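You operate a simulated robot arm through the tools that you are given. There is no shell and no other tool. Be economical: measure what you need, move in short steps, check, and stop when the job is done.

You run a simulated two-armed robot. Do the job below in one go: nothing can be reset, and whatever is moved stays where it is left.

TASK
Put the steel block marked "7" from the top of the desk on top of the white stopper and the steel block marked "2" on top of the blue dot cartridge there. Put the black spacer on the shelf in machine six. Open the middle drawer of the desk, fetch the pink dot cartridge and stand it inside, then shut the drawer. Take the green brake block and put it on the top of the grey cabinet. Do these in any order. Set down upright: black spacer, pink dot cartridge.

The check looks at the end state, three seconds after you hand in, the way a careful person would. Anything else that was tipped, shoved, dropped, spilled or broken makes it a failure. A push-on lid holds only when it is set on centred and level and pressed home; a screw cap is set on level and turned clockwise until tight.

THE ROBOT
Two 7-joint arms with two-finger grippers on one trunk, on a base that drives. Base frame: it is fixed to the floor where the robot stands at the start and does not move with it; the origin is under the middle of the robot, x ahead of it, y to its left, z up. Lengths are in mm, angles in degrees, forces in N, time in s.
The left shoulder is at the start at [60, 179, 994], the right one opposite. With the tool pointing down near the work surface each hand reaches from about 260 to 660 mm from the robot's upright axis, wherever it stands, measured 20 degrees to its own side. Places, roughly: black spacer (6x6x6 cm) [1000, 0, 700]; blue dot cartridge (5x5x9 cm) [600, 200, 800]; drawer2 [2100, 300, 400]; green brake block (5x4x10 cm) [2200, 300, 800]; middle drawer of the desk [2100, 200, 400]; pink dot cartridge (5x5x9 cm) [1300, 0, 800]; shelf in machine six (40x17 cm) [900, -2460, 700]; steel block [750, 0, 750]; top of the grey cabinet [6500, 500, 1000]; white stopper (5x5x6 cm) [1000, 200, 700]. Payload 1.96 kg a hand.
The TCP of each hand is the grasp point between the finger pads, 20 mm short of the fingertips. In the tool frame z runs along the fingers and y along their closing line. The gripper opens to 72 mm. The gripper's body begins 38 mm behind the TCP.
Orientation is told as [roll, pitch, yaw] about the base's x, y, z axes, in that order, counted from this pose: with the fingers straight down and closing along the base's y, the tool's x points along the base's -x, its y along +y and its z along -z.

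THE INTERFACE
- The arms move only by the tool move_arm. It takes "left_series", "right_series" or both (then of equal length, played together; a hand with none holds still); each is a list of rows, each a list of 7 numbers: the turn, a rotation vector about the tool's x, y, z in units of 120 degrees (1.0 is 120 degrees), then the shift along the tool's x, y, z in units of 400 mm (1.0 is 400 mm), then the closure, from 0 (fully open) to 1 (shut). In form: [[rx, ry, rz, x, y, z, fingers], ...]. A call has 1 to 10 rows; each row is the pose to reach, as a shift and turn from the pose commanded when the call began, along the tool's axes at that moment. A call with a number of a shift or a turn outside -1 to 1 is refused whole. Rows are played at 5 a second. More than 50 mm and 8.6 degrees between two rows, or a gripper value outside its range, and nothing of the call is played. A pose out of reach is approached as far as the arm can. The call stops where the force on the tool passes 40 N (or 10 N more than at its start, if that is more) or the arm is blocked; 0.2 s more then pass. Each finger travels about 153 mm/s and halts on what it meets, pressing with about 38 N; the grip force reading is that of the motor and also rises with nothing between the fingers. The clock runs only during rows and for 0.2 s after the last one: add rows that repeat a pose to give the fingers time. The reply holds the time, the measured pose of the TCP, the force on the tool along the base axes, the opening and the grip force, in the units named above and with some noise, with the torque about the TCP (base axes, N m) and any sound that the robot's microphone picked up.
- Cameras (640 x 400 px; columns grow to the right, rows downward): "scene" is now at [15.8, 20.9, 1546.3]; the picture's right is [0.27, -0.96, 0.00], its down [-0.70, -0.20, -0.68] and it looks along [0.66, 0.19, -0.73] (base axes); focal length 285 px, centre (320, 200). "left" rides on the left gripper at [71, -19, -82] in its tool frame; the picture's right is [0.26, 0.97, 0.00], its down [-0.67, 0.18, -0.72] and it looks along [-0.69, 0.19, 0.70] (tool axes); focal length 280 px, centre (320, 200). "right" rides on the right gripper at [71, 19, -82] in its tool frame; the picture's right is [-0.26, 0.97, 0.00], its down [-0.67, -0.18, -0.72] and it looks along [-0.69, -0.19, 0.70] (tool axes); focal length 280 px, centre (320, 200). There is no depth. A picture from a camera that has moved, and an enlarged one, comes with that camera's place and axes in the base frame and with its lens.
- capture(camera): a new picture of that camera. It takes no simulated time.
- slide_trunk(by): slides the trunk up (or, below 0, down) by that many mm; the arms and the scene camera ride with it, the base frame stays. It gives what a move gives, with no picture.
- steer(legs): drives the robot by 1 to 6 legs, each [ahead, left, turn to the left] in mm, mm and degrees, along the robot's own axes; the way and the turn of a leg run together, so that a leg with both is an arc; at most 1500 mm and 180 degrees a leg. The arms and the cameras ride along, it lands a little off, and it stops where it bumps. It gives what a move gives.
- head_to(pan, tilt): turns the head with the scene camera to pan (to the left, within 86 degrees either way) and tilt (down, from -29 to 69), counted from straight ahead of the robot. It gives what a move gives.
- inspect(camera, box): a new picture of the part [left, top, right, bottom] of that camera's present view, enlarged. It takes no simulated time.
- hand_in(): hands the job in; it is judged then, once.

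Work in short steps. Places have to be worked out from the pictures, the camera data and where the tool is seen: move nearer, look again, correct. Check each grasp and each placing, and mend what went wrong. You have 186 turns and 166 pictures in all, those below and enlarged ones among them. Open the grippers and draw the arms clear of the work before you hand the job in, unless the task says otherwise.

The tools are called after ">>>" as a command line: name --argument value ..., lists and objects as JSON in quotes. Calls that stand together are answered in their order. move_arm: Moves the arms, as the interface text tells. Its arguments: {"type":"object","properties":{"left_series":{"type":"array","items":{"type":"array","items":{"type":"number"}}},"right_series":{"type":"array","items":{"type":"array","items":{"type":"number"}}}},"required":[]} The other tools are called the same way: slide_trunk (by) slides the trunk up or down; steer (legs) drives the base; head_to (pan, tilt) turns the head that bears the scene camera; capture (camera) takes a picture; inspect (camera, box) takes an enlarged picture of a part of a camera's view; hand_in () hands the job in.

At the start:

```text
clock: 0.0
left_position: [361.9, 174.4, 1026.2]
left_orientation: [0.0, -0.2, 0.0]
left_wrist_force: [0.6, -0.8, 0.0]
left_moment: [0.0, 0.0, -0.01]
left_width: 72.1
left_finger_force: 0.0
right_position: [331.6, -72.8, 957.7]
right_orientation: [-0.1, 0.0, 0.1]
right_wrist_force: [-0.2, -1.1, 0.6]
right_moment: [0.02, -0.04, 0.02]
right_width: 72.0
right_finger_force: 0.0
trunk travel left (down, up): [-639.0, 351.0]
robot x, y, heading: [0.9, -0.3, -0.1]
head pan, tilt: [15.9, 46.8]
```

scene: 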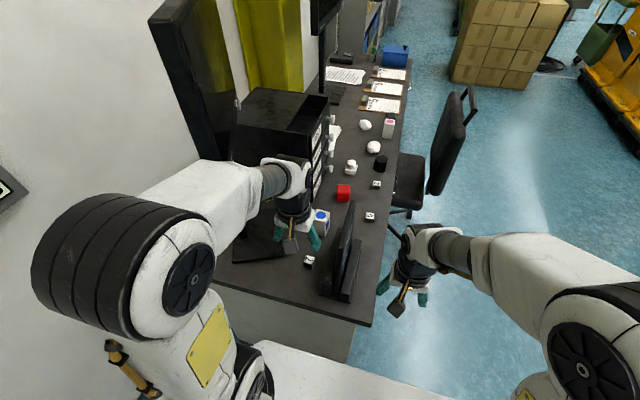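
right: 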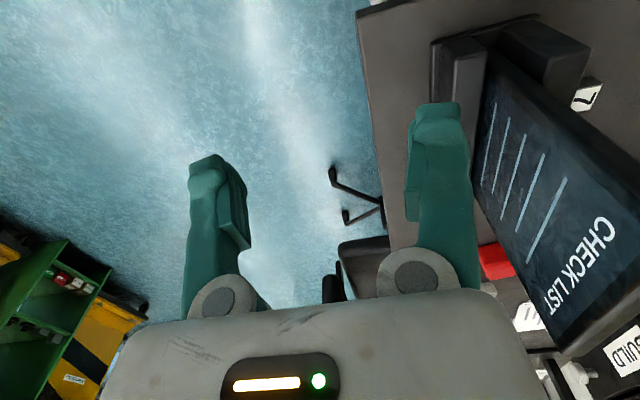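
left: 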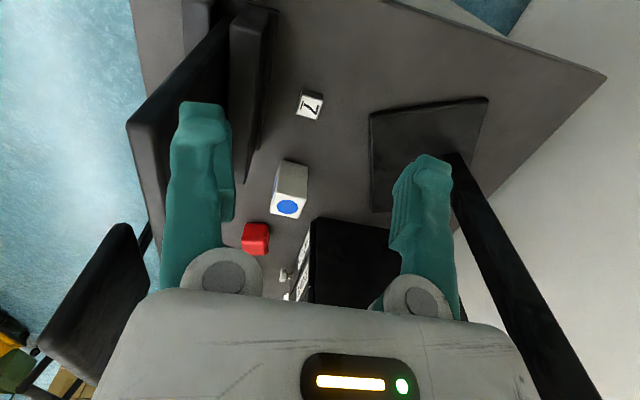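

I start by enlarging the scene view of the desk to identify the items.

>>> inspect --camera "scene" --box '[280, 140, 440, 300]'

>>> inspect --camera "scene" --box '[300, 40, 440, 150]'

>>> inspect --camera "left" --box '[220, 60, 400, 300]'

```text
2.50 times, centred on (360, 220) of scene
camera zoom: at [15.8, 20.9, 1546.3], right [0.27, -0.96, 0.0], down [-0.7, -0.2, -0.68], along [0.66, 0.19, -0.73], focal length 711 px, centre (220, 150)
```

zoom: 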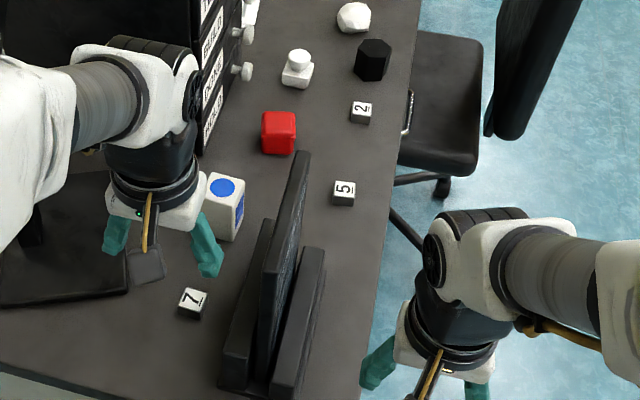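

```text
3.64 times, centred on (370, 95) of scene
camera zoom: at [15.8, 20.9, 1546.3], right [0.27, -0.96, 0.0], down [-0.7, -0.2, -0.68], along [0.66, 0.19, -0.73], focal length 1035 px, centre (138, 582)
```

zoom: 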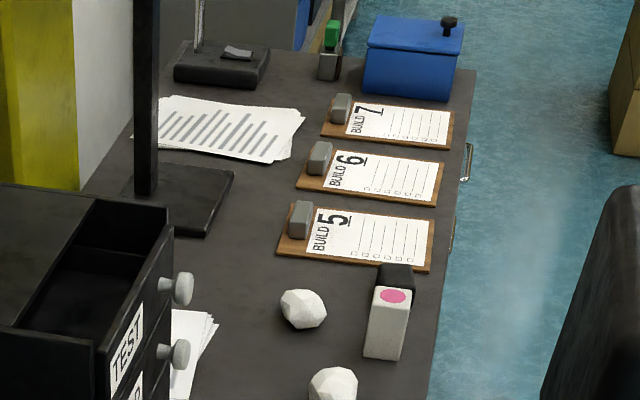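

```text
1.67 times, centred on (310, 180) of left
camera zoom: at [290.6, 154.1, 1106.8], right [-0.26, 0.97, 0.0], down [0.67, 0.18, 0.72], along [0.69, 0.19, -0.7], focal length 467 px, centre (337, 233)
```

zoom: 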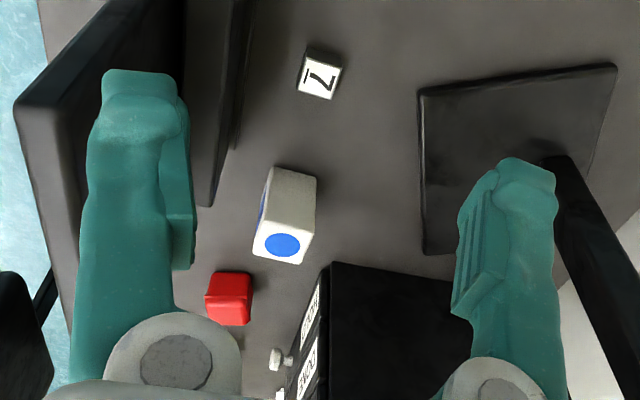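

The desk runs along x with its right edge near y≈-30; a chair stands at its side. I look around with the head before moving.

>>> head_to --pan -30 --tilt 45

>>> capture --camera "scene"

>>> head_to --pan -65 --tilt 25

>>> capture --camera "scene"

>>> head_to --pan -10 --tilt 10

>>> capture --camera "scene"

```text
clock: 1.1
left_position: [362.4, 174.3, 1025.7]
left_orientation: [0.1, 0.0, 0.1]
left_wrist_force: [-1.3, 0.3, 0.2]
left_moment: [-0.01, 0.02, 0.02]
left_width: 71.8
left_finger_force: 0.0
right_position: [331.1, -74.3, 957.1]
right_orientation: [0.0, 0.0, 0.0]
right_wrist_force: [-0.1, 0.1, 0.4]
right_moment: [0.01, 0.01, -0.04]
right_width: 72.0
right_finger_force: 0.1
trunk travel left (down, up): [-639.0, 351.0]
robot x, y, heading: [0.3, -3.4, -0.2]
head pan, tilt: [-30.0, 45.0]
```

```text
159 pictures are left
camera scene: at [9.5, -41.5, 1548.8], right [-0.5, -0.87, 0.0], down [-0.61, 0.35, -0.71], along [0.61, -0.35, -0.71], focal length 285 px, centre (320, 200)
```

scene: 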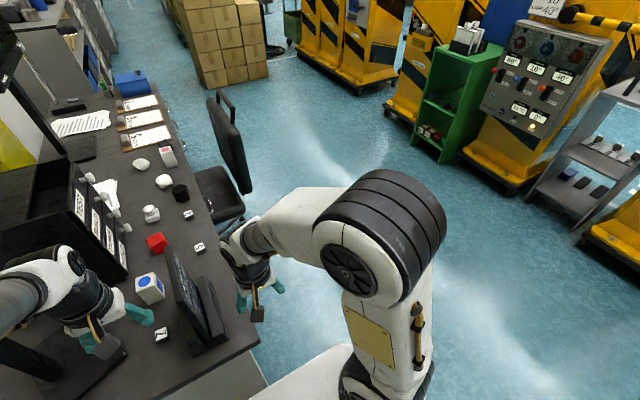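

```text
clock: 2.1
left_position: [361.8, 174.3, 1025.1]
left_orientation: [-0.1, -0.1, 0.0]
left_wrist_force: [-0.4, -0.5, 0.7]
left_moment: [0.02, 0.01, 0.02]
left_width: 72.0
left_finger_force: 0.0
right_position: [331.2, -72.6, 958.3]
right_orientation: [0.0, 0.0, 0.0]
right_wrist_force: [0.1, -0.5, 0.0]
right_moment: [0.01, -0.03, -0.01]
right_width: 71.9
right_finger_force: 0.0
trunk travel left (down, up): [-639.0, 351.0]
robot x, y, heading: [1.0, 2.1, 0.1]
head pan, tilt: [-65.0, 25.0]
```

```text
158 pictures are left
camera scene: at [-21.9, -84.4, 1579.3], right [-0.91, -0.42, 0.0], down [-0.18, 0.38, -0.91], along [0.38, -0.82, -0.42], focal length 285 px, centre (320, 200)
```

scene: 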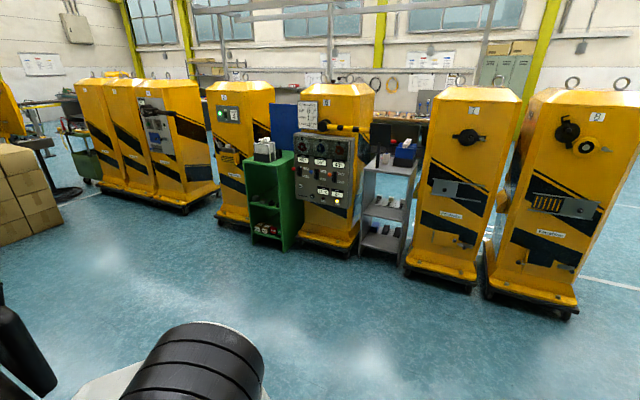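

```text
clock: 3.4
left_position: [362.2, 174.3, 1025.2]
left_orientation: [-0.1, -0.1, 0.0]
left_wrist_force: [-0.4, -0.9, 0.6]
left_moment: [0.03, 0.01, -0.01]
left_width: 71.9
left_finger_force: 0.1
right_position: [331.0, -73.7, 957.6]
right_orientation: [0.1, -0.1, 0.0]
right_wrist_force: [0.2, 0.1, 0.3]
right_moment: [0.01, 0.02, 0.03]
right_width: 71.9
right_finger_force: 0.0
trunk travel left (down, up): [-639.0, 351.0]
robot x, y, heading: [0.2, -0.4, -0.0]
head pan, tilt: [-10.0, 10.0]
```

```text
157 pictures are left
camera scene: at [30.5, -17.2, 1603.7], right [-0.17, -0.98, 0.0], down [-0.17, 0.03, -0.98], along [0.97, -0.17, -0.17], focal length 285 px, centre (320, 200)
```

scene: 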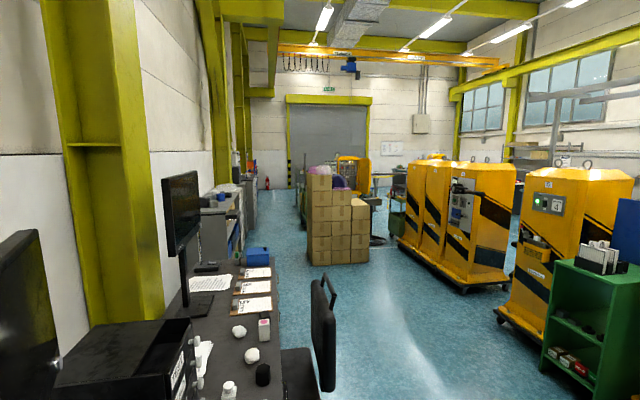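

I look down to see the robot's own base extent and its clearance to desk and chair.

>>> head_to --pan -20 --tilt 69

>>> capture --camera "scene"

>>> head_to --pan -80 --tilt 69

>>> capture --camera "scene"

```text
clock: 4.7
left_position: [362.9, 173.5, 1025.6]
left_orientation: [0.0, -0.1, 0.0]
left_wrist_force: [-0.3, 0.0, 0.2]
left_moment: [-0.01, 0.01, 0.0]
left_width: 71.9
left_finger_force: 0.1
right_position: [331.1, -73.4, 958.8]
right_orientation: [0.0, -0.1, 0.0]
right_wrist_force: [0.3, 0.5, 0.7]
right_moment: [0.01, 0.0, -0.01]
right_width: 71.9
right_finger_force: 0.0
trunk travel left (down, up): [-639.0, 351.0]
robot x, y, heading: [-1.7, 1.9, 0.0]
head pan, tilt: [-20.0, 68.8]
```

```text
156 pictures are left
camera scene: at [-8.4, -20.1, 1520.0], right [-0.34, -0.94, 0.0], down [-0.88, 0.32, -0.36], along [0.34, -0.12, -0.93], focal length 285 px, centre (320, 200)
```

scene: 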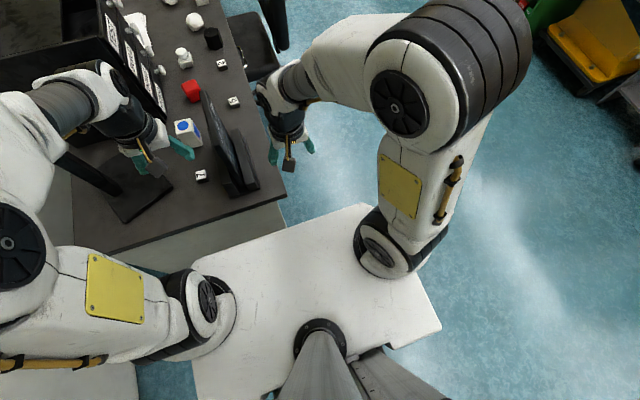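

```text
clock: 6.0
left_position: [361.2, 173.9, 1025.8]
left_orientation: [0.0, 0.0, -0.1]
left_wrist_force: [-0.1, -0.7, 0.2]
left_moment: [-0.02, -0.02, -0.04]
left_width: 71.8
left_finger_force: 0.1
right_position: [330.9, -73.2, 957.8]
right_orientation: [0.0, 0.0, 0.0]
right_wrist_force: [-0.3, 0.3, 0.0]
right_moment: [-0.02, -0.02, 0.02]
right_width: 72.0
right_finger_force: 0.2
trunk travel left (down, up): [-639.0, 351.0]
robot x, y, heading: [1.7, -0.4, 0.0]
head pan, tilt: [-80.0, 68.8]
```

```text
155 pictures are left
camera scene: at [-51.2, -56.0, 1519.9], right [-0.98, -0.17, 0.0], down [-0.16, 0.92, -0.36], along [0.06, -0.36, -0.93], focal length 285 px, centre (320, 200)
```

scene: 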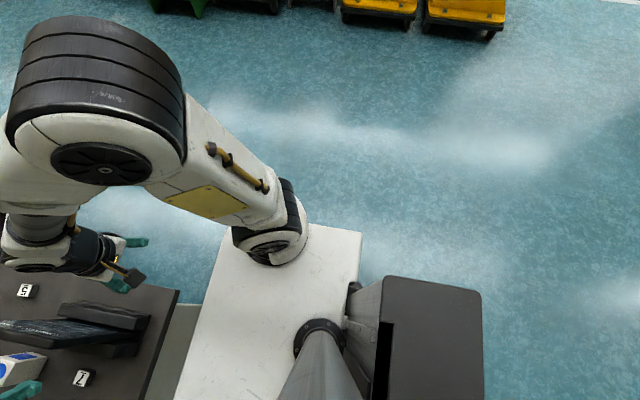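

Left hand: block "7" is judged at about (473, 187, top ≈755). I move above it and look with the hand camera.

>>> move_arm --left_series '[[0, 0, 0, -0.07, 0.008, 0.08, 0], [0, 0, 0, -0.14, 0.016, 0.16, 0], [0, 0, 0, -0.21, 0.024, 0.24, 0], [0, 0, 0, -0.2775, 0.0325, 0.3, 0], [0, 0, 0, -0.2775, 0.0325, 0.3, 0]]'

>>> capture --camera "left"

>>> head_to --pan 30 --tilt 50

>>> capture --camera "scene"

```text
clock: 7.2
left_position: [472.9, 185.6, 904.8]
left_orientation: [0.0, -0.1, -0.1]
left_wrist_force: [-0.6, -0.3, 0.4]
left_moment: [0.03, 0.0, -0.03]
left_width: 72.0
left_finger_force: 0.1
right_position: [330.8, -73.7, 959.9]
right_orientation: [0.1, 0.0, 0.0]
right_wrist_force: [-0.3, 0.0, 0.6]
right_moment: [0.02, -0.02, -0.02]
right_width: 72.1
right_finger_force: 0.1
trunk travel left (down, up): [-639.0, 351.0]
robot x, y, heading: [-0.7, 1.8, -0.1]
head pan, tilt: [-80.0, 68.8]
```

```text
154 pictures are left
camera left: at [401.8, 166.2, 986.3], right [-0.26, 0.96, 0.0], down [0.67, 0.18, 0.72], along [0.69, 0.19, -0.7], focal length 280 px, centre (320, 200)
```

left: 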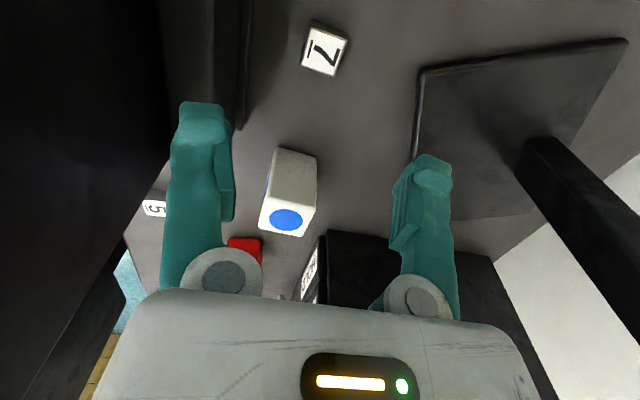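

```text
clock: 9.0
left_position: [472.3, 187.7, 905.6]
left_orientation: [0.1, -0.1, 0.0]
left_wrist_force: [0.1, -1.2, -0.5]
left_moment: [-0.03, 0.0, -0.01]
left_width: 72.0
left_finger_force: 0.0
right_position: [331.6, -73.9, 958.2]
right_orientation: [0.0, 0.0, 0.0]
right_wrist_force: [0.3, 0.4, -0.4]
right_moment: [-0.02, -0.03, 0.0]
right_width: 72.0
right_finger_force: 0.1
trunk travel left (down, up): [-639.0, 351.0]
robot x, y, heading: [0.3, -1.4, -0.1]
head pan, tilt: [30.0, 50.0]
```

```text
153 pictures are left
camera scene: at [5.8, 37.5, 1541.8], right [0.5, -0.87, 0.0], down [-0.66, -0.38, -0.64], along [0.56, 0.32, -0.77], focal length 285 px, centre (320, 200)
```

scene: 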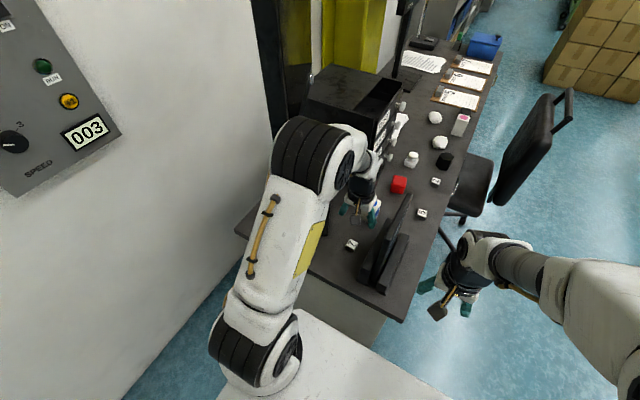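

Triangulation gives block 7 at (472.5, 190), top z≈753, ~30 mm cube, nearly axis-aligned; desk z≈723. I descend with the fingers half closed, to keep off the checklist stand.

>>> move_arm --left_series '[[0, 0, 0, 0, 0.008, 0.1, 0.25], [0, 0, 0, 0, 0.008, 0.2, 0.25], [0, 0, 0, 0, 0.008, 0.28, 0.25], [0, 0, 0, 0, 0.008, 0.28, 0.25]]'

>>> capture --camera "left"

```text
clock: 10.0
left_position: [473.0, 190.9, 794.1]
left_orientation: [-0.1, -0.2, 0.0]
left_wrist_force: [0.4, 0.1, -0.6]
left_moment: [0.0, 0.02, 0.04]
left_width: 53.7
left_finger_force: 0.0
right_position: [331.6, -73.1, 958.6]
right_orientation: [0.0, 0.0, 0.0]
right_wrist_force: [-0.5, 0.4, 0.3]
right_moment: [0.02, 0.0, -0.01]
right_width: 72.0
right_finger_force: 0.0
trunk travel left (down, up): [-639.0, 351.0]
robot x, y, heading: [0.9, 3.5, -0.0]
head pan, tilt: [30.0, 50.0]
```

```text
152 pictures are left
camera left: at [402.6, 170.1, 875.5], right [-0.26, 0.97, 0.0], down [0.67, 0.18, 0.72], along [0.69, 0.19, -0.7], focal length 280 px, centre (320, 200)
```

left: 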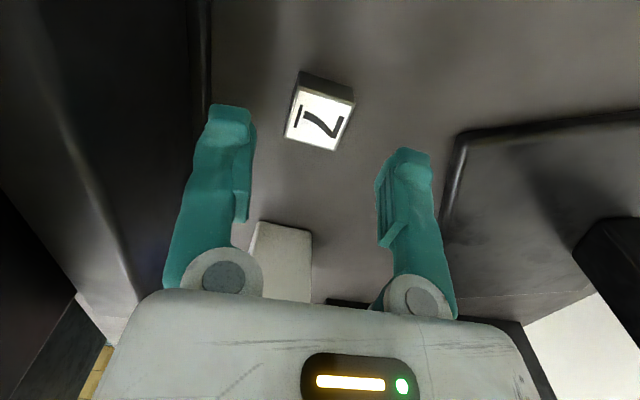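

Block is centred between the fingers. I go down to TCP z≈750 and close.

>>> move_arm --left_series '[[0, 0, 0, 0.005, -0.003, 0.06, 0.25], [0, 0, 0, 0.005, -0.003, 0.11, 0.25], [0, 0, 0, 0.005, -0.003, 0.11, 0.25], [0, 0, 0, 0.005, -0.003, 0.11, 1], [0, 0, 0, 0.005, -0.003, 0.11, 1], [0, 0, 0, 0.005, -0.003, 0.11, 1]]'

```text
clock: 11.4
left_position: [471.8, 188.9, 750.8]
left_orientation: [0.0, -0.2, 0.0]
left_wrist_force: [-0.5, 0.9, 0.2]
left_moment: [0.02, 0.04, 0.0]
left_width: 30.9
left_finger_force: 38.0
right_position: [331.7, -72.6, 959.5]
right_orientation: [0.1, 0.0, -0.1]
right_wrist_force: [-0.7, 0.3, 0.3]
right_moment: [0.02, -0.03, 0.03]
right_width: 71.9
right_finger_force: 0.1
trunk travel left (down, up): [-639.0, 351.0]
robot x, y, heading: [4.3, 1.1, 0.1]
head pan, tilt: [30.0, 50.0]
```

Gripped (width 30.9). I lift straight up and then draw back toward the robot.

>>> move_arm --left_series '[[0, 0, 0, 0, 0, -0.11, 1], [0, 0, 0, 0, 0, -0.22, 1], [0, 0, 0, 0, 0, -0.33, 1], [0, 0, 0, 0, 0, -0.44, 1], [0, 0, 0, 0, 0, -0.55, 1], [0, 0, 0, 0, 0, -0.66, 1], [0, 0, 0, 0.11, 0, -0.7, 1], [0, 0, 0, 0.22, 0, -0.7, 1], [0, 0, 0, 0.32, 0, -0.7, 1], [0, 0, 0, 0.32, 0, -0.7, 1]]'

>>> capture --camera "left"

```text
clock: 13.6
left_position: [343.8, 189.5, 1028.4]
left_orientation: [0.0, -0.3, 0.0]
left_wrist_force: [0.1, 0.0, -2.3]
left_moment: [-0.02, -0.01, 0.01]
left_width: 30.8
left_finger_force: 37.7
left hand out of reach, approached as far as the arm can: row 6, 7, 8
right_position: [333.1, -73.4, 958.5]
right_orientation: [0.1, 0.0, -0.1]
right_wrist_force: [-0.4, -0.3, 0.1]
right_moment: [0.0, 0.0, -0.03]
right_width: 71.9
right_finger_force: 0.1
trunk travel left (down, up): [-639.0, 351.0]
robot x, y, heading: [0.4, 2.1, 0.1]
head pan, tilt: [30.0, 50.0]
```

```text
151 pictures are left
camera left: at [270.6, 169.6, 1108.7], right [-0.26, 0.97, 0.0], down [0.67, 0.18, 0.72], along [0.69, 0.19, -0.7], focal length 280 px, centre (320, 200)
```

left: 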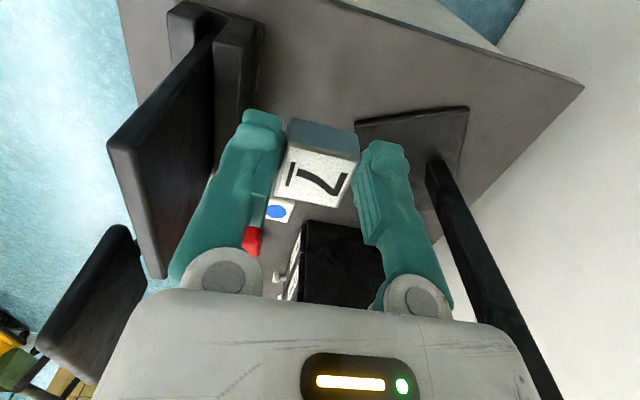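

Block 7 is held. I drive: strafe right, turn 90° left in place, then strafe along the desk (short of the chair).

>>> steer --legs '[[-50, -430, 0], [0, 0, 90], [0, -400, 0]]'

>>> head_to --pan -10 --tilt 55

>>> capture --camera "scene"

>>> head_to --pan -40 --tilt 60

>>> capture --camera "scene"

```text
clock: 22.1
left_position: [163.9, -95.8, 1027.8]
left_orientation: [0.0, -0.3, 88.9]
left_wrist_force: [0.3, -0.2, -0.8]
left_moment: [0.0, -0.01, -0.02]
left_width: 30.6
left_finger_force: 37.9
right_position: [424.5, -113.0, 958.8]
right_orientation: [0.0, 0.0, 88.8]
right_wrist_force: [0.7, -0.5, 0.2]
right_moment: [0.01, 0.04, 0.03]
right_width: 71.9
right_finger_force: 0.1
trunk travel left (down, up): [-639.0, 351.0]
robot x, y, heading: [344.7, -442.3, 88.6]
head pan, tilt: [30.0, 50.0]
```

```text
clock: 23.2
left_position: [163.6, -96.6, 1028.3]
left_orientation: [0.0, -0.3, 88.8]
left_wrist_force: [0.2, 0.2, -1.8]
left_moment: [-0.04, 0.04, -0.01]
left_width: 31.2
left_finger_force: 37.8
right_position: [426.6, -112.4, 958.5]
right_orientation: [-0.1, 0.0, 88.9]
right_wrist_force: [-0.4, 0.2, 0.2]
right_moment: [0.0, 0.01, -0.05]
right_width: 71.7
right_finger_force: 0.0
trunk travel left (down, up): [-639.0, 351.0]
robot x, y, heading: [343.5, -442.8, 88.8]
head pan, tilt: [-10.0, 55.0]
```

```text
150 pictures are left
camera scene: at [357.2, -432.3, 1535.3], right [0.98, -0.19, 0.0], down [-0.16, -0.8, -0.57], along [0.11, 0.56, -0.82], focal length 285 px, centre (320, 200)
```

scene: 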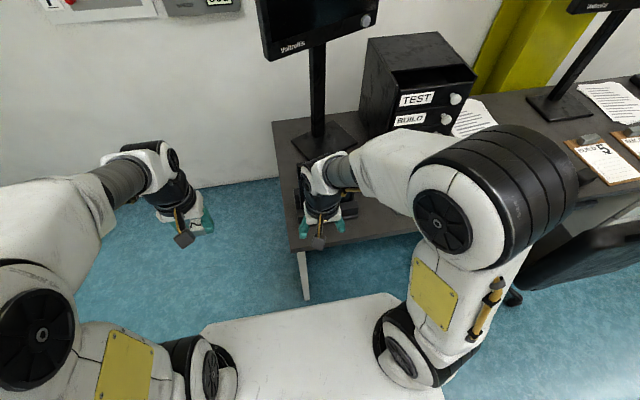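

```text
clock: 24.2
left_position: [163.1, -96.0, 1027.7]
left_orientation: [-0.1, -0.4, 88.8]
left_wrist_force: [-0.6, 0.2, -1.3]
left_moment: [-0.01, 0.01, -0.04]
left_width: 31.0
left_finger_force: 37.8
right_position: [425.1, -111.8, 958.3]
right_orientation: [0.1, 0.1, 88.8]
right_wrist_force: [0.2, 0.8, 0.0]
right_moment: [-0.01, 0.03, -0.01]
right_width: 72.1
right_finger_force: 0.2
trunk travel left (down, up): [-639.0, 351.0]
robot x, y, heading: [339.1, -443.9, 89.1]
head pan, tilt: [-40.0, 60.0]
```

```text
149 pictures are left
camera scene: at [387.0, -452.8, 1529.3], right [0.75, -0.66, 0.0], down [-0.57, -0.65, -0.5], along [0.33, 0.38, -0.87], focal length 285 px, centre (320, 200)
```

scene: 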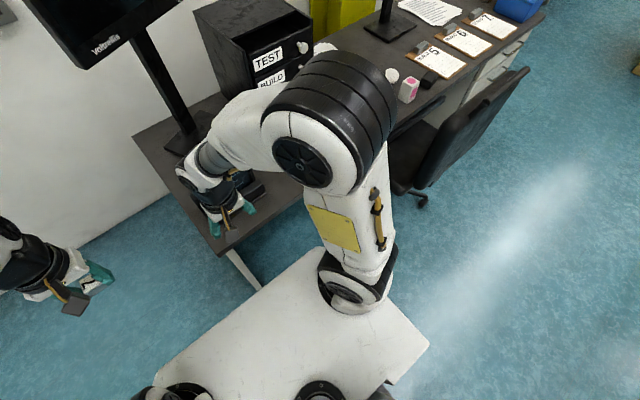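

The chair begins at x≈1100. I strafe on to x≈710 and move 50 mm closer.

>>> steer --legs '[[0, -370, 0], [50, 0, 1]]'

>>> head_to --pan -15 --tilt 50

>>> capture --camera "scene"

>>> capture --camera "left"

>>> capture --camera "right"

```text
clock: 27.1
left_position: [531.0, -57.5, 1026.9]
left_orientation: [-0.1, -0.4, 89.5]
left_wrist_force: [-0.3, -0.1, -1.0]
left_moment: [-0.04, -0.01, -0.01]
left_width: 30.9
left_finger_force: 38.5
right_position: [795.0, -68.8, 958.1]
right_orientation: [-0.1, 0.1, 89.5]
right_wrist_force: [-0.4, 0.7, 0.0]
right_moment: [-0.05, -0.01, 0.01]
right_width: 72.2
right_finger_force: 0.1
trunk travel left (down, up): [-639.0, 351.0]
robot x, y, heading: [721.3, -398.7, 89.2]
head pan, tilt: [-40.0, 60.0]
```

```text
clock: 28.0
left_position: [532.9, -57.5, 1029.4]
left_orientation: [-0.1, -0.3, 89.6]
left_wrist_force: [0.3, -0.5, -1.8]
left_moment: [-0.03, 0.01, 0.02]
left_width: 30.9
left_finger_force: 38.0
right_position: [794.0, -70.6, 958.8]
right_orientation: [0.0, 0.0, 89.5]
right_wrist_force: [-0.2, 0.6, -0.8]
right_moment: [0.01, 0.01, 0.02]
right_width: 72.0
right_finger_force: 0.1
trunk travel left (down, up): [-639.0, 351.0]
robot x, y, heading: [720.2, -401.6, 89.4]
head pan, tilt: [-15.0, 50.0]
```

```text
148 pictures are left
camera scene: at [737.4, -387.8, 1541.8], right [0.96, -0.27, 0.0], down [-0.2, -0.74, -0.64], along [0.17, 0.62, -0.77], focal length 285 px, centre (320, 200)
```

scene: 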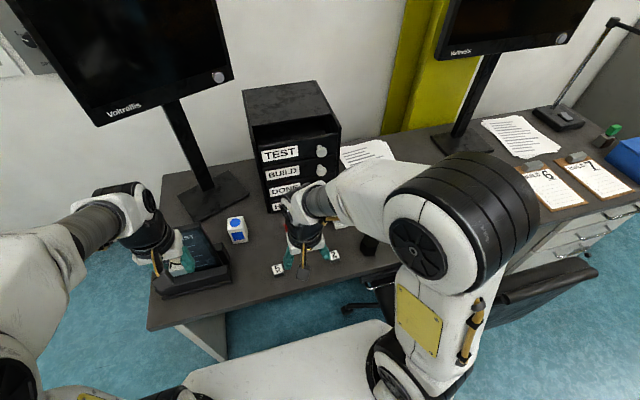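

```text
147 pictures are left
camera left: at [550.1, -129.8, 1108.9], right [-0.97, -0.25, 0.0], down [-0.18, 0.67, 0.72], along [-0.18, 0.7, -0.69], focal length 280 px, centre (320, 200)
```

left: 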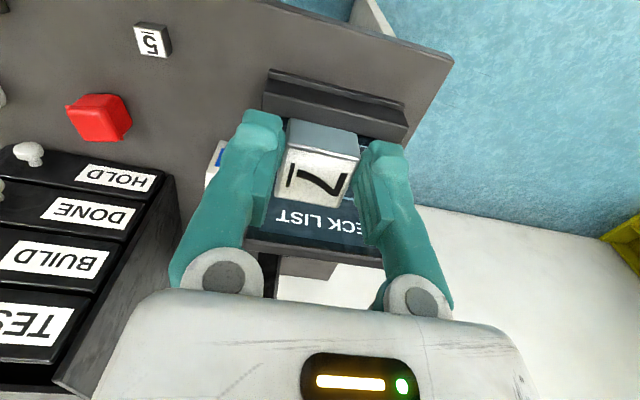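

```text
146 pictures are left
camera right: at [775.6, -139.9, 1040.6], right [-0.96, 0.27, 0.0], down [0.19, 0.67, 0.72], along [0.19, 0.69, -0.7], focal length 280 px, centre (320, 200)
```

right: 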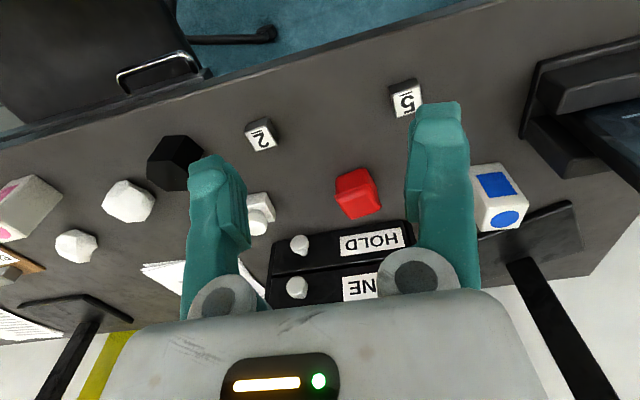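

Everything here is in view: stopper near (945,140), block 2 near (890,20), blue cartridge behind the stand. The left hand (holding 7) needs the robot turned a bit right to reach the stopper; I turn -30°.

>>> steer --legs '[[0, 0, -30]]'

>>> capture --camera "left"

>>> head_to --pan 5 --tilt 55

>>> capture --camera "scene"

```text
clock: 29.8
left_position: [725.9, -10.0, 1028.5]
left_orientation: [0.0, -0.3, 59.8]
left_wrist_force: [0.1, -0.2, -2.2]
left_moment: [0.01, 0.02, -0.01]
left_width: 30.8
left_finger_force: 37.9
right_position: [949.7, -151.5, 958.6]
right_orientation: [0.0, -0.1, 59.8]
right_wrist_force: [0.2, 0.6, 0.1]
right_moment: [0.0, 0.0, 0.03]
right_width: 72.1
right_finger_force: 0.0
trunk travel left (down, up): [-639.0, 351.0]
robot x, y, heading: [716.1, -399.6, 59.9]
head pan, tilt: [-15.0, 50.0]
```

```text
145 pictures are left
camera left: at [707.3, -81.7, 1108.8], right [-0.97, 0.26, 0.0], down [0.18, 0.67, 0.72], along [0.19, 0.69, -0.69], focal length 280 px, centre (320, 200)
```

left: 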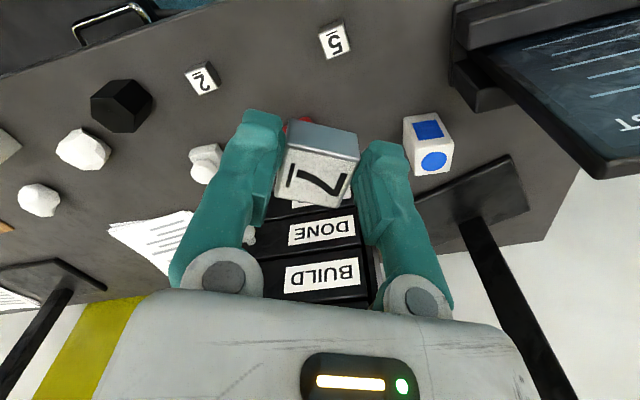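

```text
clock: 30.6
left_position: [726.1, -10.7, 1027.8]
left_orientation: [0.0, -0.3, 59.8]
left_wrist_force: [-0.1, -0.8, -2.4]
left_moment: [0.0, 0.08, -0.03]
left_width: 31.0
left_finger_force: 38.7
right_position: [948.8, -152.3, 957.9]
right_orientation: [0.1, 0.0, 59.8]
right_wrist_force: [-0.5, -1.0, 0.2]
right_moment: [-0.02, 0.02, -0.02]
right_width: 72.0
right_finger_force: 0.0
trunk travel left (down, up): [-639.0, 351.0]
robot x, y, heading: [717.5, -400.5, 59.6]
head pan, tilt: [5.0, 55.0]
```

```text
144 pictures are left
camera scene: at [718.0, -388.0, 1535.4], right [0.9, -0.43, 0.0], down [-0.35, -0.74, -0.57], along [0.24, 0.52, -0.82], focal length 285 px, centre (320, 200)
```

scene: 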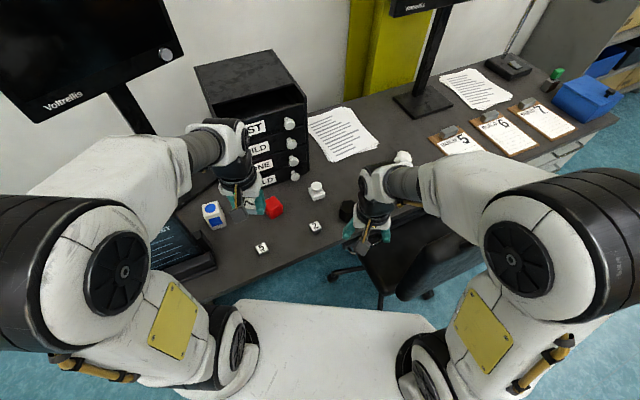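

I zoom in on the stopper in the scene view to locate its knob top.

>>> inspect --camera "scene" --box '[190, 160, 350, 260]'

>>> inspect --camera "left" --box '[60, 40, 260, 200]'

```text
4.00 times, centred on (270, 210) of scene
camera zoom: at [718.0, -388.0, 1535.4], right [0.9, -0.43, 0.0], down [-0.35, -0.74, -0.57], along [0.24, 0.52, -0.82], focal length 1138 px, centre (520, 160)
```

zoom: 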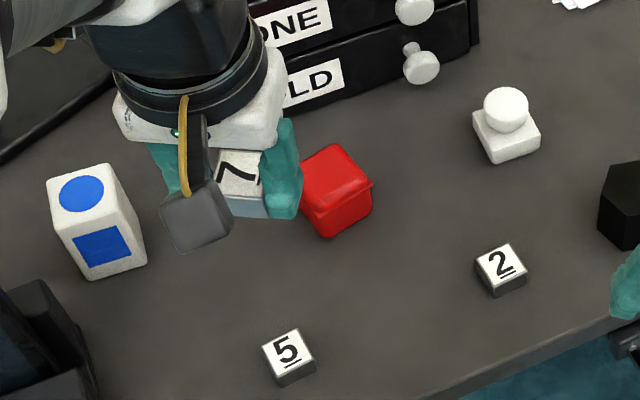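

```text
2.50 times, centred on (160, 120) of left
camera zoom: at [707.2, -81.7, 1108.8], right [-0.97, 0.26, 0.0], down [0.18, 0.67, 0.72], along [0.19, 0.69, -0.69], focal length 701 px, centre (720, 400)
```

zoom: 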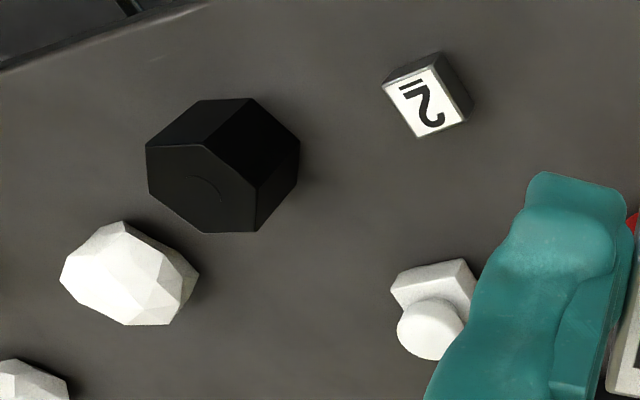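

Stopper knob top is about (955,142,783). I move block 7 there, ~60 mm above, and look.

>>> move_arm --left_series '[[0, 0, 0, -0.088, -0.043, 0.056, 1], [0, 0, 0, -0.176, -0.086, 0.112, 1], [0, 0, 0, -0.264, -0.13, 0.168, 1], [0, 0, 0, -0.352, -0.173, 0.224, 1], [0, 0, 0, -0.44, -0.216, 0.28, 1], [0, 0, 0, -0.528, -0.26, 0.336, 1], [0, 0, 0, -0.613, -0.3025, 0.3925, 1], [0, 0, 0, -0.613, -0.3025, 0.3925, 1]]'

>>> capture --camera "left"

>>> inspect --camera "scene" --box '[260, 140, 380, 240]'

```text
clock: 32.5
left_position: [938.9, 130.8, 883.1]
left_orientation: [-0.1, -0.4, 59.7]
left_wrist_force: [-0.4, 0.2, -1.7]
left_moment: [0.03, 0.01, 0.01]
left_width: 30.9
left_finger_force: 38.3
left hand out of reach, approached as far as the arm can: row 7, 8
right_position: [948.0, -151.6, 958.0]
right_orientation: [0.0, 0.0, 59.8]
right_wrist_force: [0.5, 0.0, 0.0]
right_moment: [-0.01, -0.01, 0.01]
right_width: 72.1
right_finger_force: 0.1
trunk travel left (down, up): [-639.0, 351.0]
robot x, y, heading: [717.0, -399.7, 59.6]
head pan, tilt: [5.0, 55.0]
```

```text
141 pictures are left
camera left: at [919.4, 58.1, 963.6], right [-0.97, 0.26, 0.0], down [0.18, 0.67, 0.72], along [0.19, 0.69, -0.69], focal length 280 px, centre (320, 200)
```

left: 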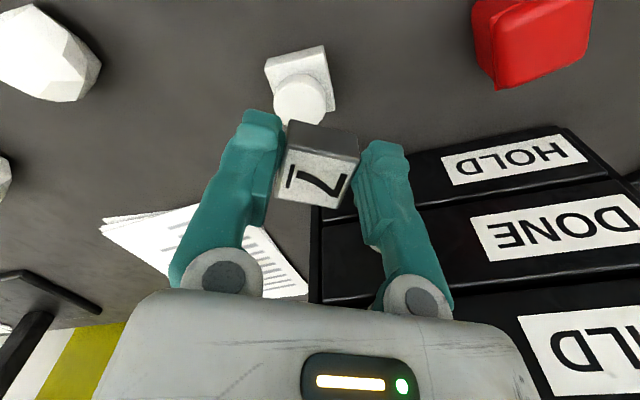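

```text
4.00 times, centred on (320, 190) of scene
camera zoom: at [717.8, -387.9, 1535.3], right [0.9, -0.43, 0.0], down [-0.35, -0.74, -0.57], along [0.24, 0.52, -0.82], focal length 1138 px, centre (320, 240)
```

zoom: 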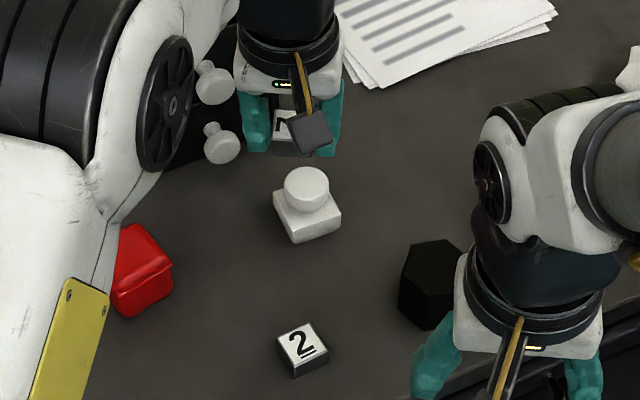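

The left hand is a bit out of reach; I drive 40 mm ahead to gain reach, then re-aim at (956,140).

>>> steer --legs '[[40, 0, 0]]'

>>> capture --camera "left"

```text
clock: 33.3
left_position: [959.7, 165.0, 882.7]
left_orientation: [0.0, -0.3, 59.6]
left_wrist_force: [0.2, -0.1, -2.1]
left_moment: [-0.03, -0.02, -0.01]
left_width: 30.7
left_finger_force: 37.6
right_position: [968.6, -117.7, 959.2]
right_orientation: [0.0, 0.0, 59.7]
right_wrist_force: [0.6, -1.2, 0.2]
right_moment: [-0.02, 0.03, 0.02]
right_width: 72.2
right_finger_force: 0.0
trunk travel left (down, up): [-639.0, 351.0]
robot x, y, heading: [739.9, -365.3, 59.8]
head pan, tilt: [5.0, 55.0]
```

```text
139 pictures are left
camera left: at [940.0, 92.5, 963.6], right [-0.97, 0.26, 0.0], down [0.18, 0.67, 0.72], along [0.19, 0.69, -0.69], focal length 280 px, centre (320, 200)
```

left: 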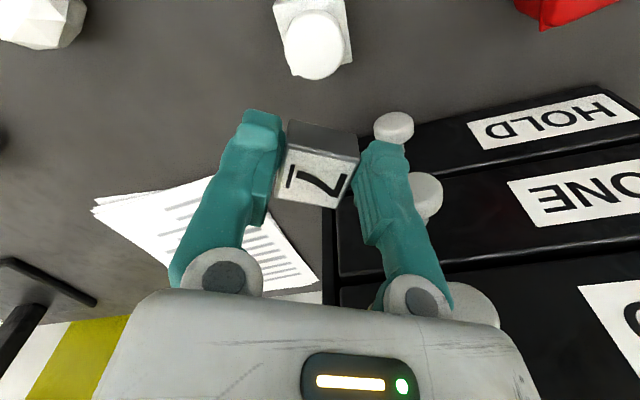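

Knob now at about (958,143). I back the hand up onto it and descend part way, then re-check.

>>> move_arm --left_series '[[0, 0, 0, 0.05, -0.024, 0, 1], [0, 0, 0, 0.05, -0.024, 0.06, 1], [0, 0, 0, 0.05, -0.024, 0.11, 1], [0, 0, 0, 0.05, -0.024, 0.11, 1]]'

>>> capture --camera "left"

>>> inspect --camera "scene" --box '[270, 140, 370, 220]'

```text
clock: 34.3
left_position: [957.4, 141.9, 838.2]
left_orientation: [0.0, -0.4, 59.7]
left_wrist_force: [-0.2, 0.3, -2.6]
left_moment: [0.0, 0.01, 0.0]
left_width: 30.8
left_finger_force: 38.0
right_position: [968.9, -117.2, 958.1]
right_orientation: [0.0, 0.1, 59.8]
right_wrist_force: [1.1, 0.0, 0.5]
right_moment: [0.01, 0.01, -0.04]
right_width: 72.0
right_finger_force: 0.1
trunk travel left (down, up): [-639.0, 351.0]
robot x, y, heading: [739.0, -364.1, 59.7]
head pan, tilt: [5.0, 55.0]
```

```text
138 pictures are left
camera left: at [938.3, 70.5, 919.2], right [-0.97, 0.26, 0.0], down [0.18, 0.67, 0.72], along [0.19, 0.69, -0.69], focal length 280 px, centre (320, 200)
```

left: 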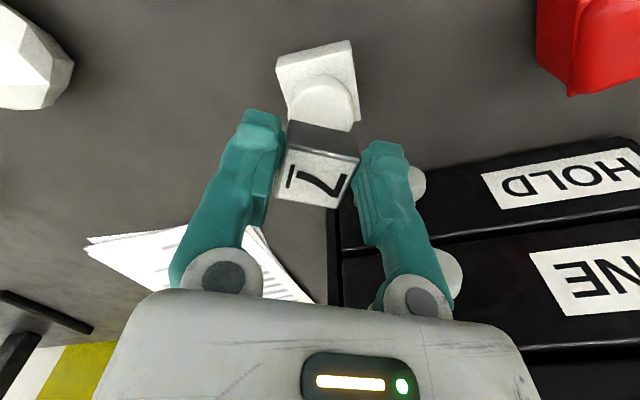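

```text
5.00 times, centred on (320, 180) of scene
camera zoom: at [738.0, -353.5, 1535.3], right [0.9, -0.43, 0.0], down [-0.35, -0.74, -0.57], along [0.24, 0.52, -0.82], focal length 1423 px, centre (320, 300)
```

zoom: 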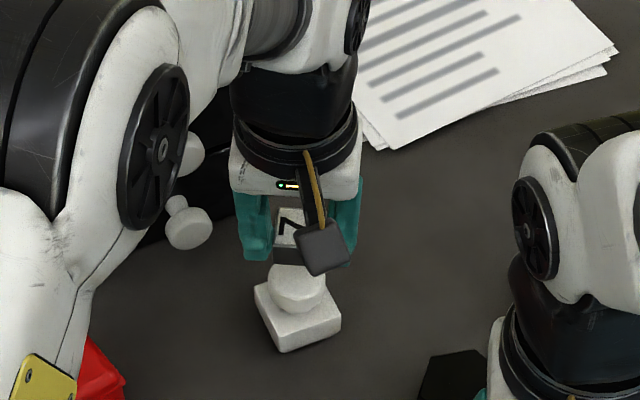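

Aligned over the knob. I descend to just above it and then feel for contact.

>>> move_arm --left_series '[[0, 0, 0, 0.002, 0.002, 0.03, 1], [0, 0, 0, 0.002, 0.002, 0.0525, 1], [0, 0, 0, 0.002, 0.002, 0.0525, 1]]'

>>> capture --camera "left"

>>> inspect --camera "scene" --box '[290, 150, 350, 200]'

```text
clock: 35.1
left_position: [957.0, 141.8, 818.7]
left_orientation: [-0.1, -0.5, 59.6]
left_wrist_force: [0.4, 1.0, -1.1]
left_moment: [0.02, 0.01, -0.03]
left_width: 30.9
left_finger_force: 38.5
right_position: [969.0, -117.6, 958.2]
right_orientation: [0.0, 0.0, 59.7]
right_wrist_force: [0.2, 0.5, -0.6]
right_moment: [0.01, -0.02, 0.02]
right_width: 71.8
right_finger_force: 0.0
trunk travel left (down, up): [-639.0, 351.0]
robot x, y, heading: [741.9, -366.1, 59.5]
head pan, tilt: [5.0, 55.0]
```

```text
136 pictures are left
camera left: at [937.6, 69.8, 898.4], right [-0.97, 0.26, 0.0], down [0.18, 0.67, 0.72], along [0.19, 0.7, -0.69], focal length 280 px, centre (320, 200)
```

left: 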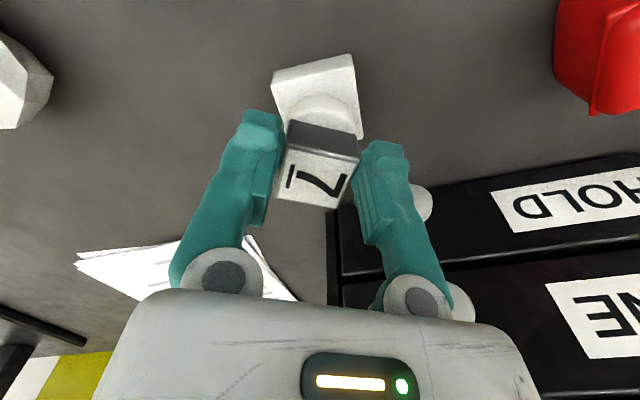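

```text
8.00 times, centred on (320, 175) of scene
camera zoom: at [737.9, -353.9, 1535.3], right [0.9, -0.43, 0.0], down [-0.35, -0.74, -0.57], along [0.24, 0.52, -0.82], focal length 2277 px, centre (320, 400)
```

zoom: 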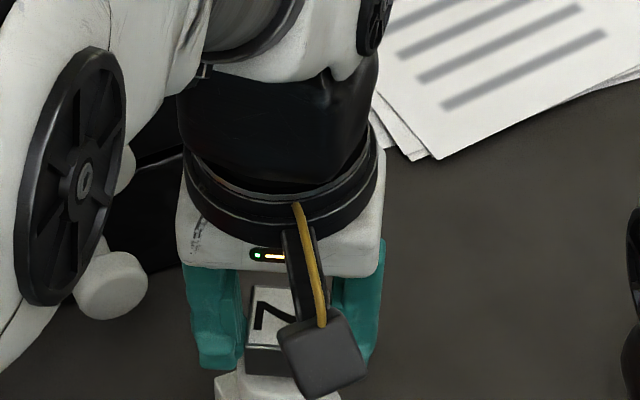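

Still centred. I lower in 2 mm steps watching the force.

>>> move_arm --left_series '[[0, 0, 0, 0.001, 0, 0.005, 1], [0, 0, 0, 0.001, 0, 0.01, 1], [0, 0, 0, 0.001, 0, 0.014, 1], [0, 0, 0, 0.001, 0, 0.014, 1]]'

```text
clock: 36.1
left_position: [956.7, 141.6, 812.0]
left_orientation: [0.1, -0.4, 59.7]
left_wrist_force: [0.1, 0.4, -1.9]
left_moment: [-0.01, -0.01, -0.01]
left_width: 31.0
left_finger_force: 37.9
right_position: [968.9, -117.6, 958.7]
right_orientation: [0.0, 0.0, 59.7]
right_wrist_force: [0.6, 0.1, 0.1]
right_moment: [-0.01, -0.01, 0.0]
right_width: 72.0
right_finger_force: 0.1
trunk travel left (down, up): [-639.0, 351.0]
robot x, y, heading: [735.2, -365.6, 59.6]
head pan, tilt: [5.0, 55.0]
```

No contact yet; a few more millimetres.

>>> move_arm --left_series '[[0, 0, 0, 0, 0, 0.003, 1], [0, 0, 0, 0, 0, 0.006, 1], [0, 0, 0, 0, 0, 0.009, 1], [0, 0, 0, 0, 0, 0.009, 1]]'

```text
clock: 37.1
left_position: [956.0, 142.3, 809.4]
left_orientation: [0.0, -0.5, 59.7]
left_wrist_force: [0.7, 0.1, -2.5]
left_moment: [-0.02, -0.02, 0.0]
left_width: 30.9
left_finger_force: 38.4
right_position: [968.7, -116.8, 959.2]
right_orientation: [0.0, 0.1, 59.7]
right_wrist_force: [0.0, -0.8, 0.5]
right_moment: [-0.02, 0.01, 0.0]
right_width: 71.8
right_finger_force: 0.0
trunk travel left (down, up): [-639.0, 351.0]
robot x, y, heading: [736.8, -368.5, 59.4]
head pan, tilt: [5.0, 55.0]
```

>>> inspect --camera "left" --box '[240, 30, 400, 140]'

>>> move_arm --left_series '[[0, 0, 0, 0, 0, 0.003, 1], [0, 0, 0, 0, 0, 0.006, 1], [0, 0, 0, 0, 0, 0.009, 1], [0, 0, 0, 0, 0, 0.009, 1]]'

```text
3.64 times, centred on (320, 85) of left
camera zoom: at [937.3, 69.7, 889.5], right [-0.97, 0.26, 0.0], down [0.18, 0.67, 0.72], along [0.19, 0.69, -0.69], focal length 1020 px, centre (320, 618)
```

zoom: 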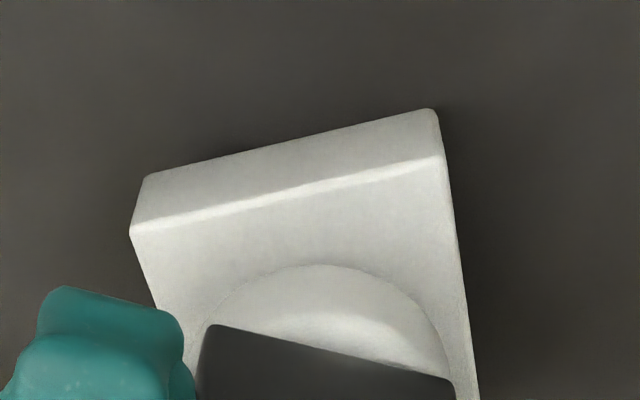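

```text
clock: 38.1
left_position: [956.4, 140.9, 807.5]
left_orientation: [0.0, -0.7, 59.7]
left_wrist_force: [1.5, 3.6, 25.5]
left_moment: [0.2, -0.07, -0.01]
left_width: 30.8
left_finger_force: 38.2
right_position: [967.9, -118.4, 958.8]
right_orientation: [0.1, -0.1, 59.8]
right_wrist_force: [-0.5, -0.9, 0.2]
right_moment: [-0.02, 0.03, -0.02]
right_width: 72.1
right_finger_force: 0.0
trunk travel left (down, up): [-639.0, 351.0]
robot x, y, heading: [739.0, -369.5, 59.7]
head pan, tilt: [5.0, 55.0]
```

Contact felt (25 N), block centred on the knob. I ease off the press and open the fingers.

>>> move_arm --left_series '[[0, 0, 0, 0, 0, -0.005, 1], [0, 0, 0, 0, 0, -0.005, 1], [0, 0, 0, 0, 0, -0.005, 0.5], [0, 0, 0, 0, 0, -0.005, 0.3], [0, 0, 0, 0, 0, -0.005, 0.3]]'

>>> inspect --camera "left" --box '[220, 50, 420, 230]'

```text
clock: 39.3
left_position: [957.9, 141.0, 806.1]
left_orientation: [0.0, -0.4, 59.7]
left_wrist_force: [-0.3, 0.2, 0.2]
left_moment: [0.02, 0.02, -0.02]
left_width: 50.3
left_finger_force: 0.0
right_position: [968.9, -117.3, 958.7]
right_orientation: [0.0, 0.1, 59.7]
right_wrist_force: [0.3, 0.4, -0.8]
right_moment: [0.0, -0.01, 0.0]
right_width: 72.1
right_finger_force: 0.1
trunk travel left (down, up): [-639.0, 351.0]
robot x, y, heading: [737.8, -369.0, 59.8]
head pan, tilt: [5.0, 55.0]
```

```text
2.22 times, centred on (320, 140) of left
camera zoom: at [936.4, 69.4, 887.5], right [-0.97, 0.26, 0.0], down [0.18, 0.67, 0.72], along [0.19, 0.69, -0.69], focal length 623 px, centre (320, 333)
```

zoom: 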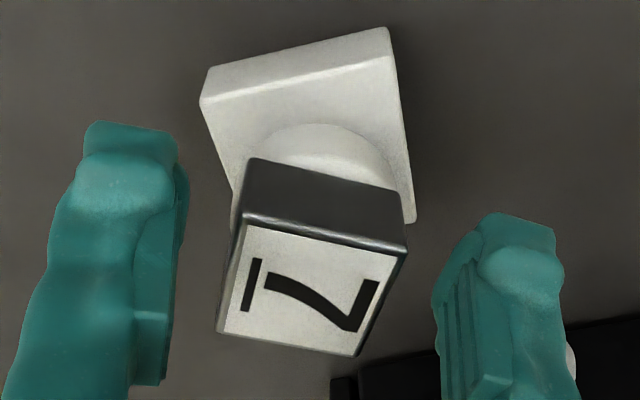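

Block 7 rests on the knob, released. I raise the hand straight up and verify from the scene.

>>> move_arm --left_series '[[0, 0, 0, 0, 0, -0.04, 0.1], [0, 0, 0, 0, 0, -0.1, 0], [0, 0, 0, 0.04, 0, -0.2, 0], [0, 0, 0, 0.13, 0, -0.26, 0], [0, 0, 0, 0.24, 0, -0.3, 0], [0, 0, 0, 0.35, 0, -0.34, 0], [0, 0, 0, 0.46, 0, -0.38, 0], [0, 0, 0, 0.56, 0, -0.42, 0]]'

>>> inspect --camera "scene" --box '[260, 140, 380, 240]'

```text
clock: 41.1
left_position: [841.9, -53.6, 974.8]
left_orientation: [0.0, -0.5, 59.7]
left_wrist_force: [0.0, 0.2, 0.9]
left_moment: [0.0, -0.01, 0.01]
left_width: 72.0
left_finger_force: 0.2
right_position: [967.7, -119.0, 959.3]
right_orientation: [0.0, -0.1, 59.7]
right_wrist_force: [-0.2, 0.0, -0.6]
right_moment: [-0.01, 0.01, 0.0]
right_width: 72.0
right_finger_force: 0.1
trunk travel left (down, up): [-639.0, 351.0]
robot x, y, heading: [737.6, -363.8, 59.8]
head pan, tilt: [5.0, 55.0]
```

```text
4.00 times, centred on (320, 190) of scene
camera zoom: at [736.5, -355.6, 1535.3], right [0.9, -0.43, 0.0], down [-0.35, -0.74, -0.57], along [0.25, 0.52, -0.82], focal length 1138 px, centre (320, 240)
```

zoom: 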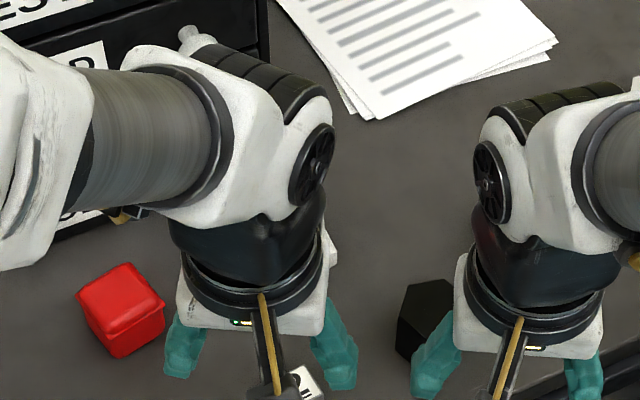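

Next block 2: judged at (896,21), yaw ≈7°. I move the left hand above it turned to yaw 97°, drawing the right hand back for room.

>>> move_arm --left_series '[[0, 0, -0.06, -0.04, -0.004, 0.04, 0.2], [0, 0, -0.125, -0.09, -0.008, 0.08, 0.2], [0, 0, -0.185, -0.13, -0.013, 0.13, 0.2], [0, 0, -0.25, -0.18, -0.018, 0.18, 0.2], [0, 0, -0.311, -0.23, -0.022, 0.2375, 0.2], [0, 0, -0.311, -0.23, -0.022, 0.2375, 0.2]]' --right_series '[[0, 0, 0, 0.04, 0, 0, 0], [0, 0, 0, 0.08, 0, 0, 0], [0, 0, 0, 0.12, 0, 0, 0], [0, 0, 0, 0.16, 0, 0, 0], [0, 0, 0, 0.2, 0, 0, 0], [0, 0, 0, 0.2, 0, 0, 0]]'

>>> capture --camera "left"

```text
clock: 42.5
left_position: [897.1, 23.6, 881.0]
left_orientation: [-0.3, -0.4, 97.0]
left_wrist_force: [0.2, -0.6, 0.7]
left_moment: [0.02, 0.02, 0.01]
left_width: 57.8
left_finger_force: 0.1
right_position: [927.8, -174.7, 962.4]
right_orientation: [0.0, 0.0, 59.7]
right_wrist_force: [-0.2, 0.0, -0.9]
right_moment: [0.08, -0.01, -0.05]
right_width: 71.8
right_finger_force: 0.1
right hand out of reach, approached as far as the arm can: row 5, 6
trunk travel left (down, up): [-639.0, 351.0]
robot x, y, heading: [739.3, -371.3, 59.7]
head pan, tilt: [5.0, 55.0]
```

```text
131 pictures are left
camera left: at [925.5, -46.4, 961.4], right [-0.93, -0.38, -0.01], down [-0.27, 0.64, 0.72], along [-0.27, 0.67, -0.69], focal length 280 px, centre (320, 200)
```

left: 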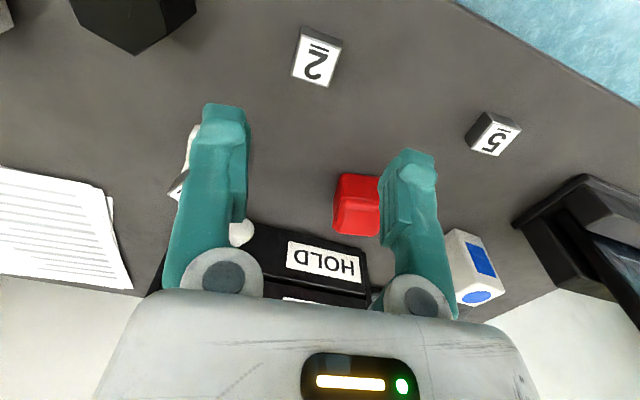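

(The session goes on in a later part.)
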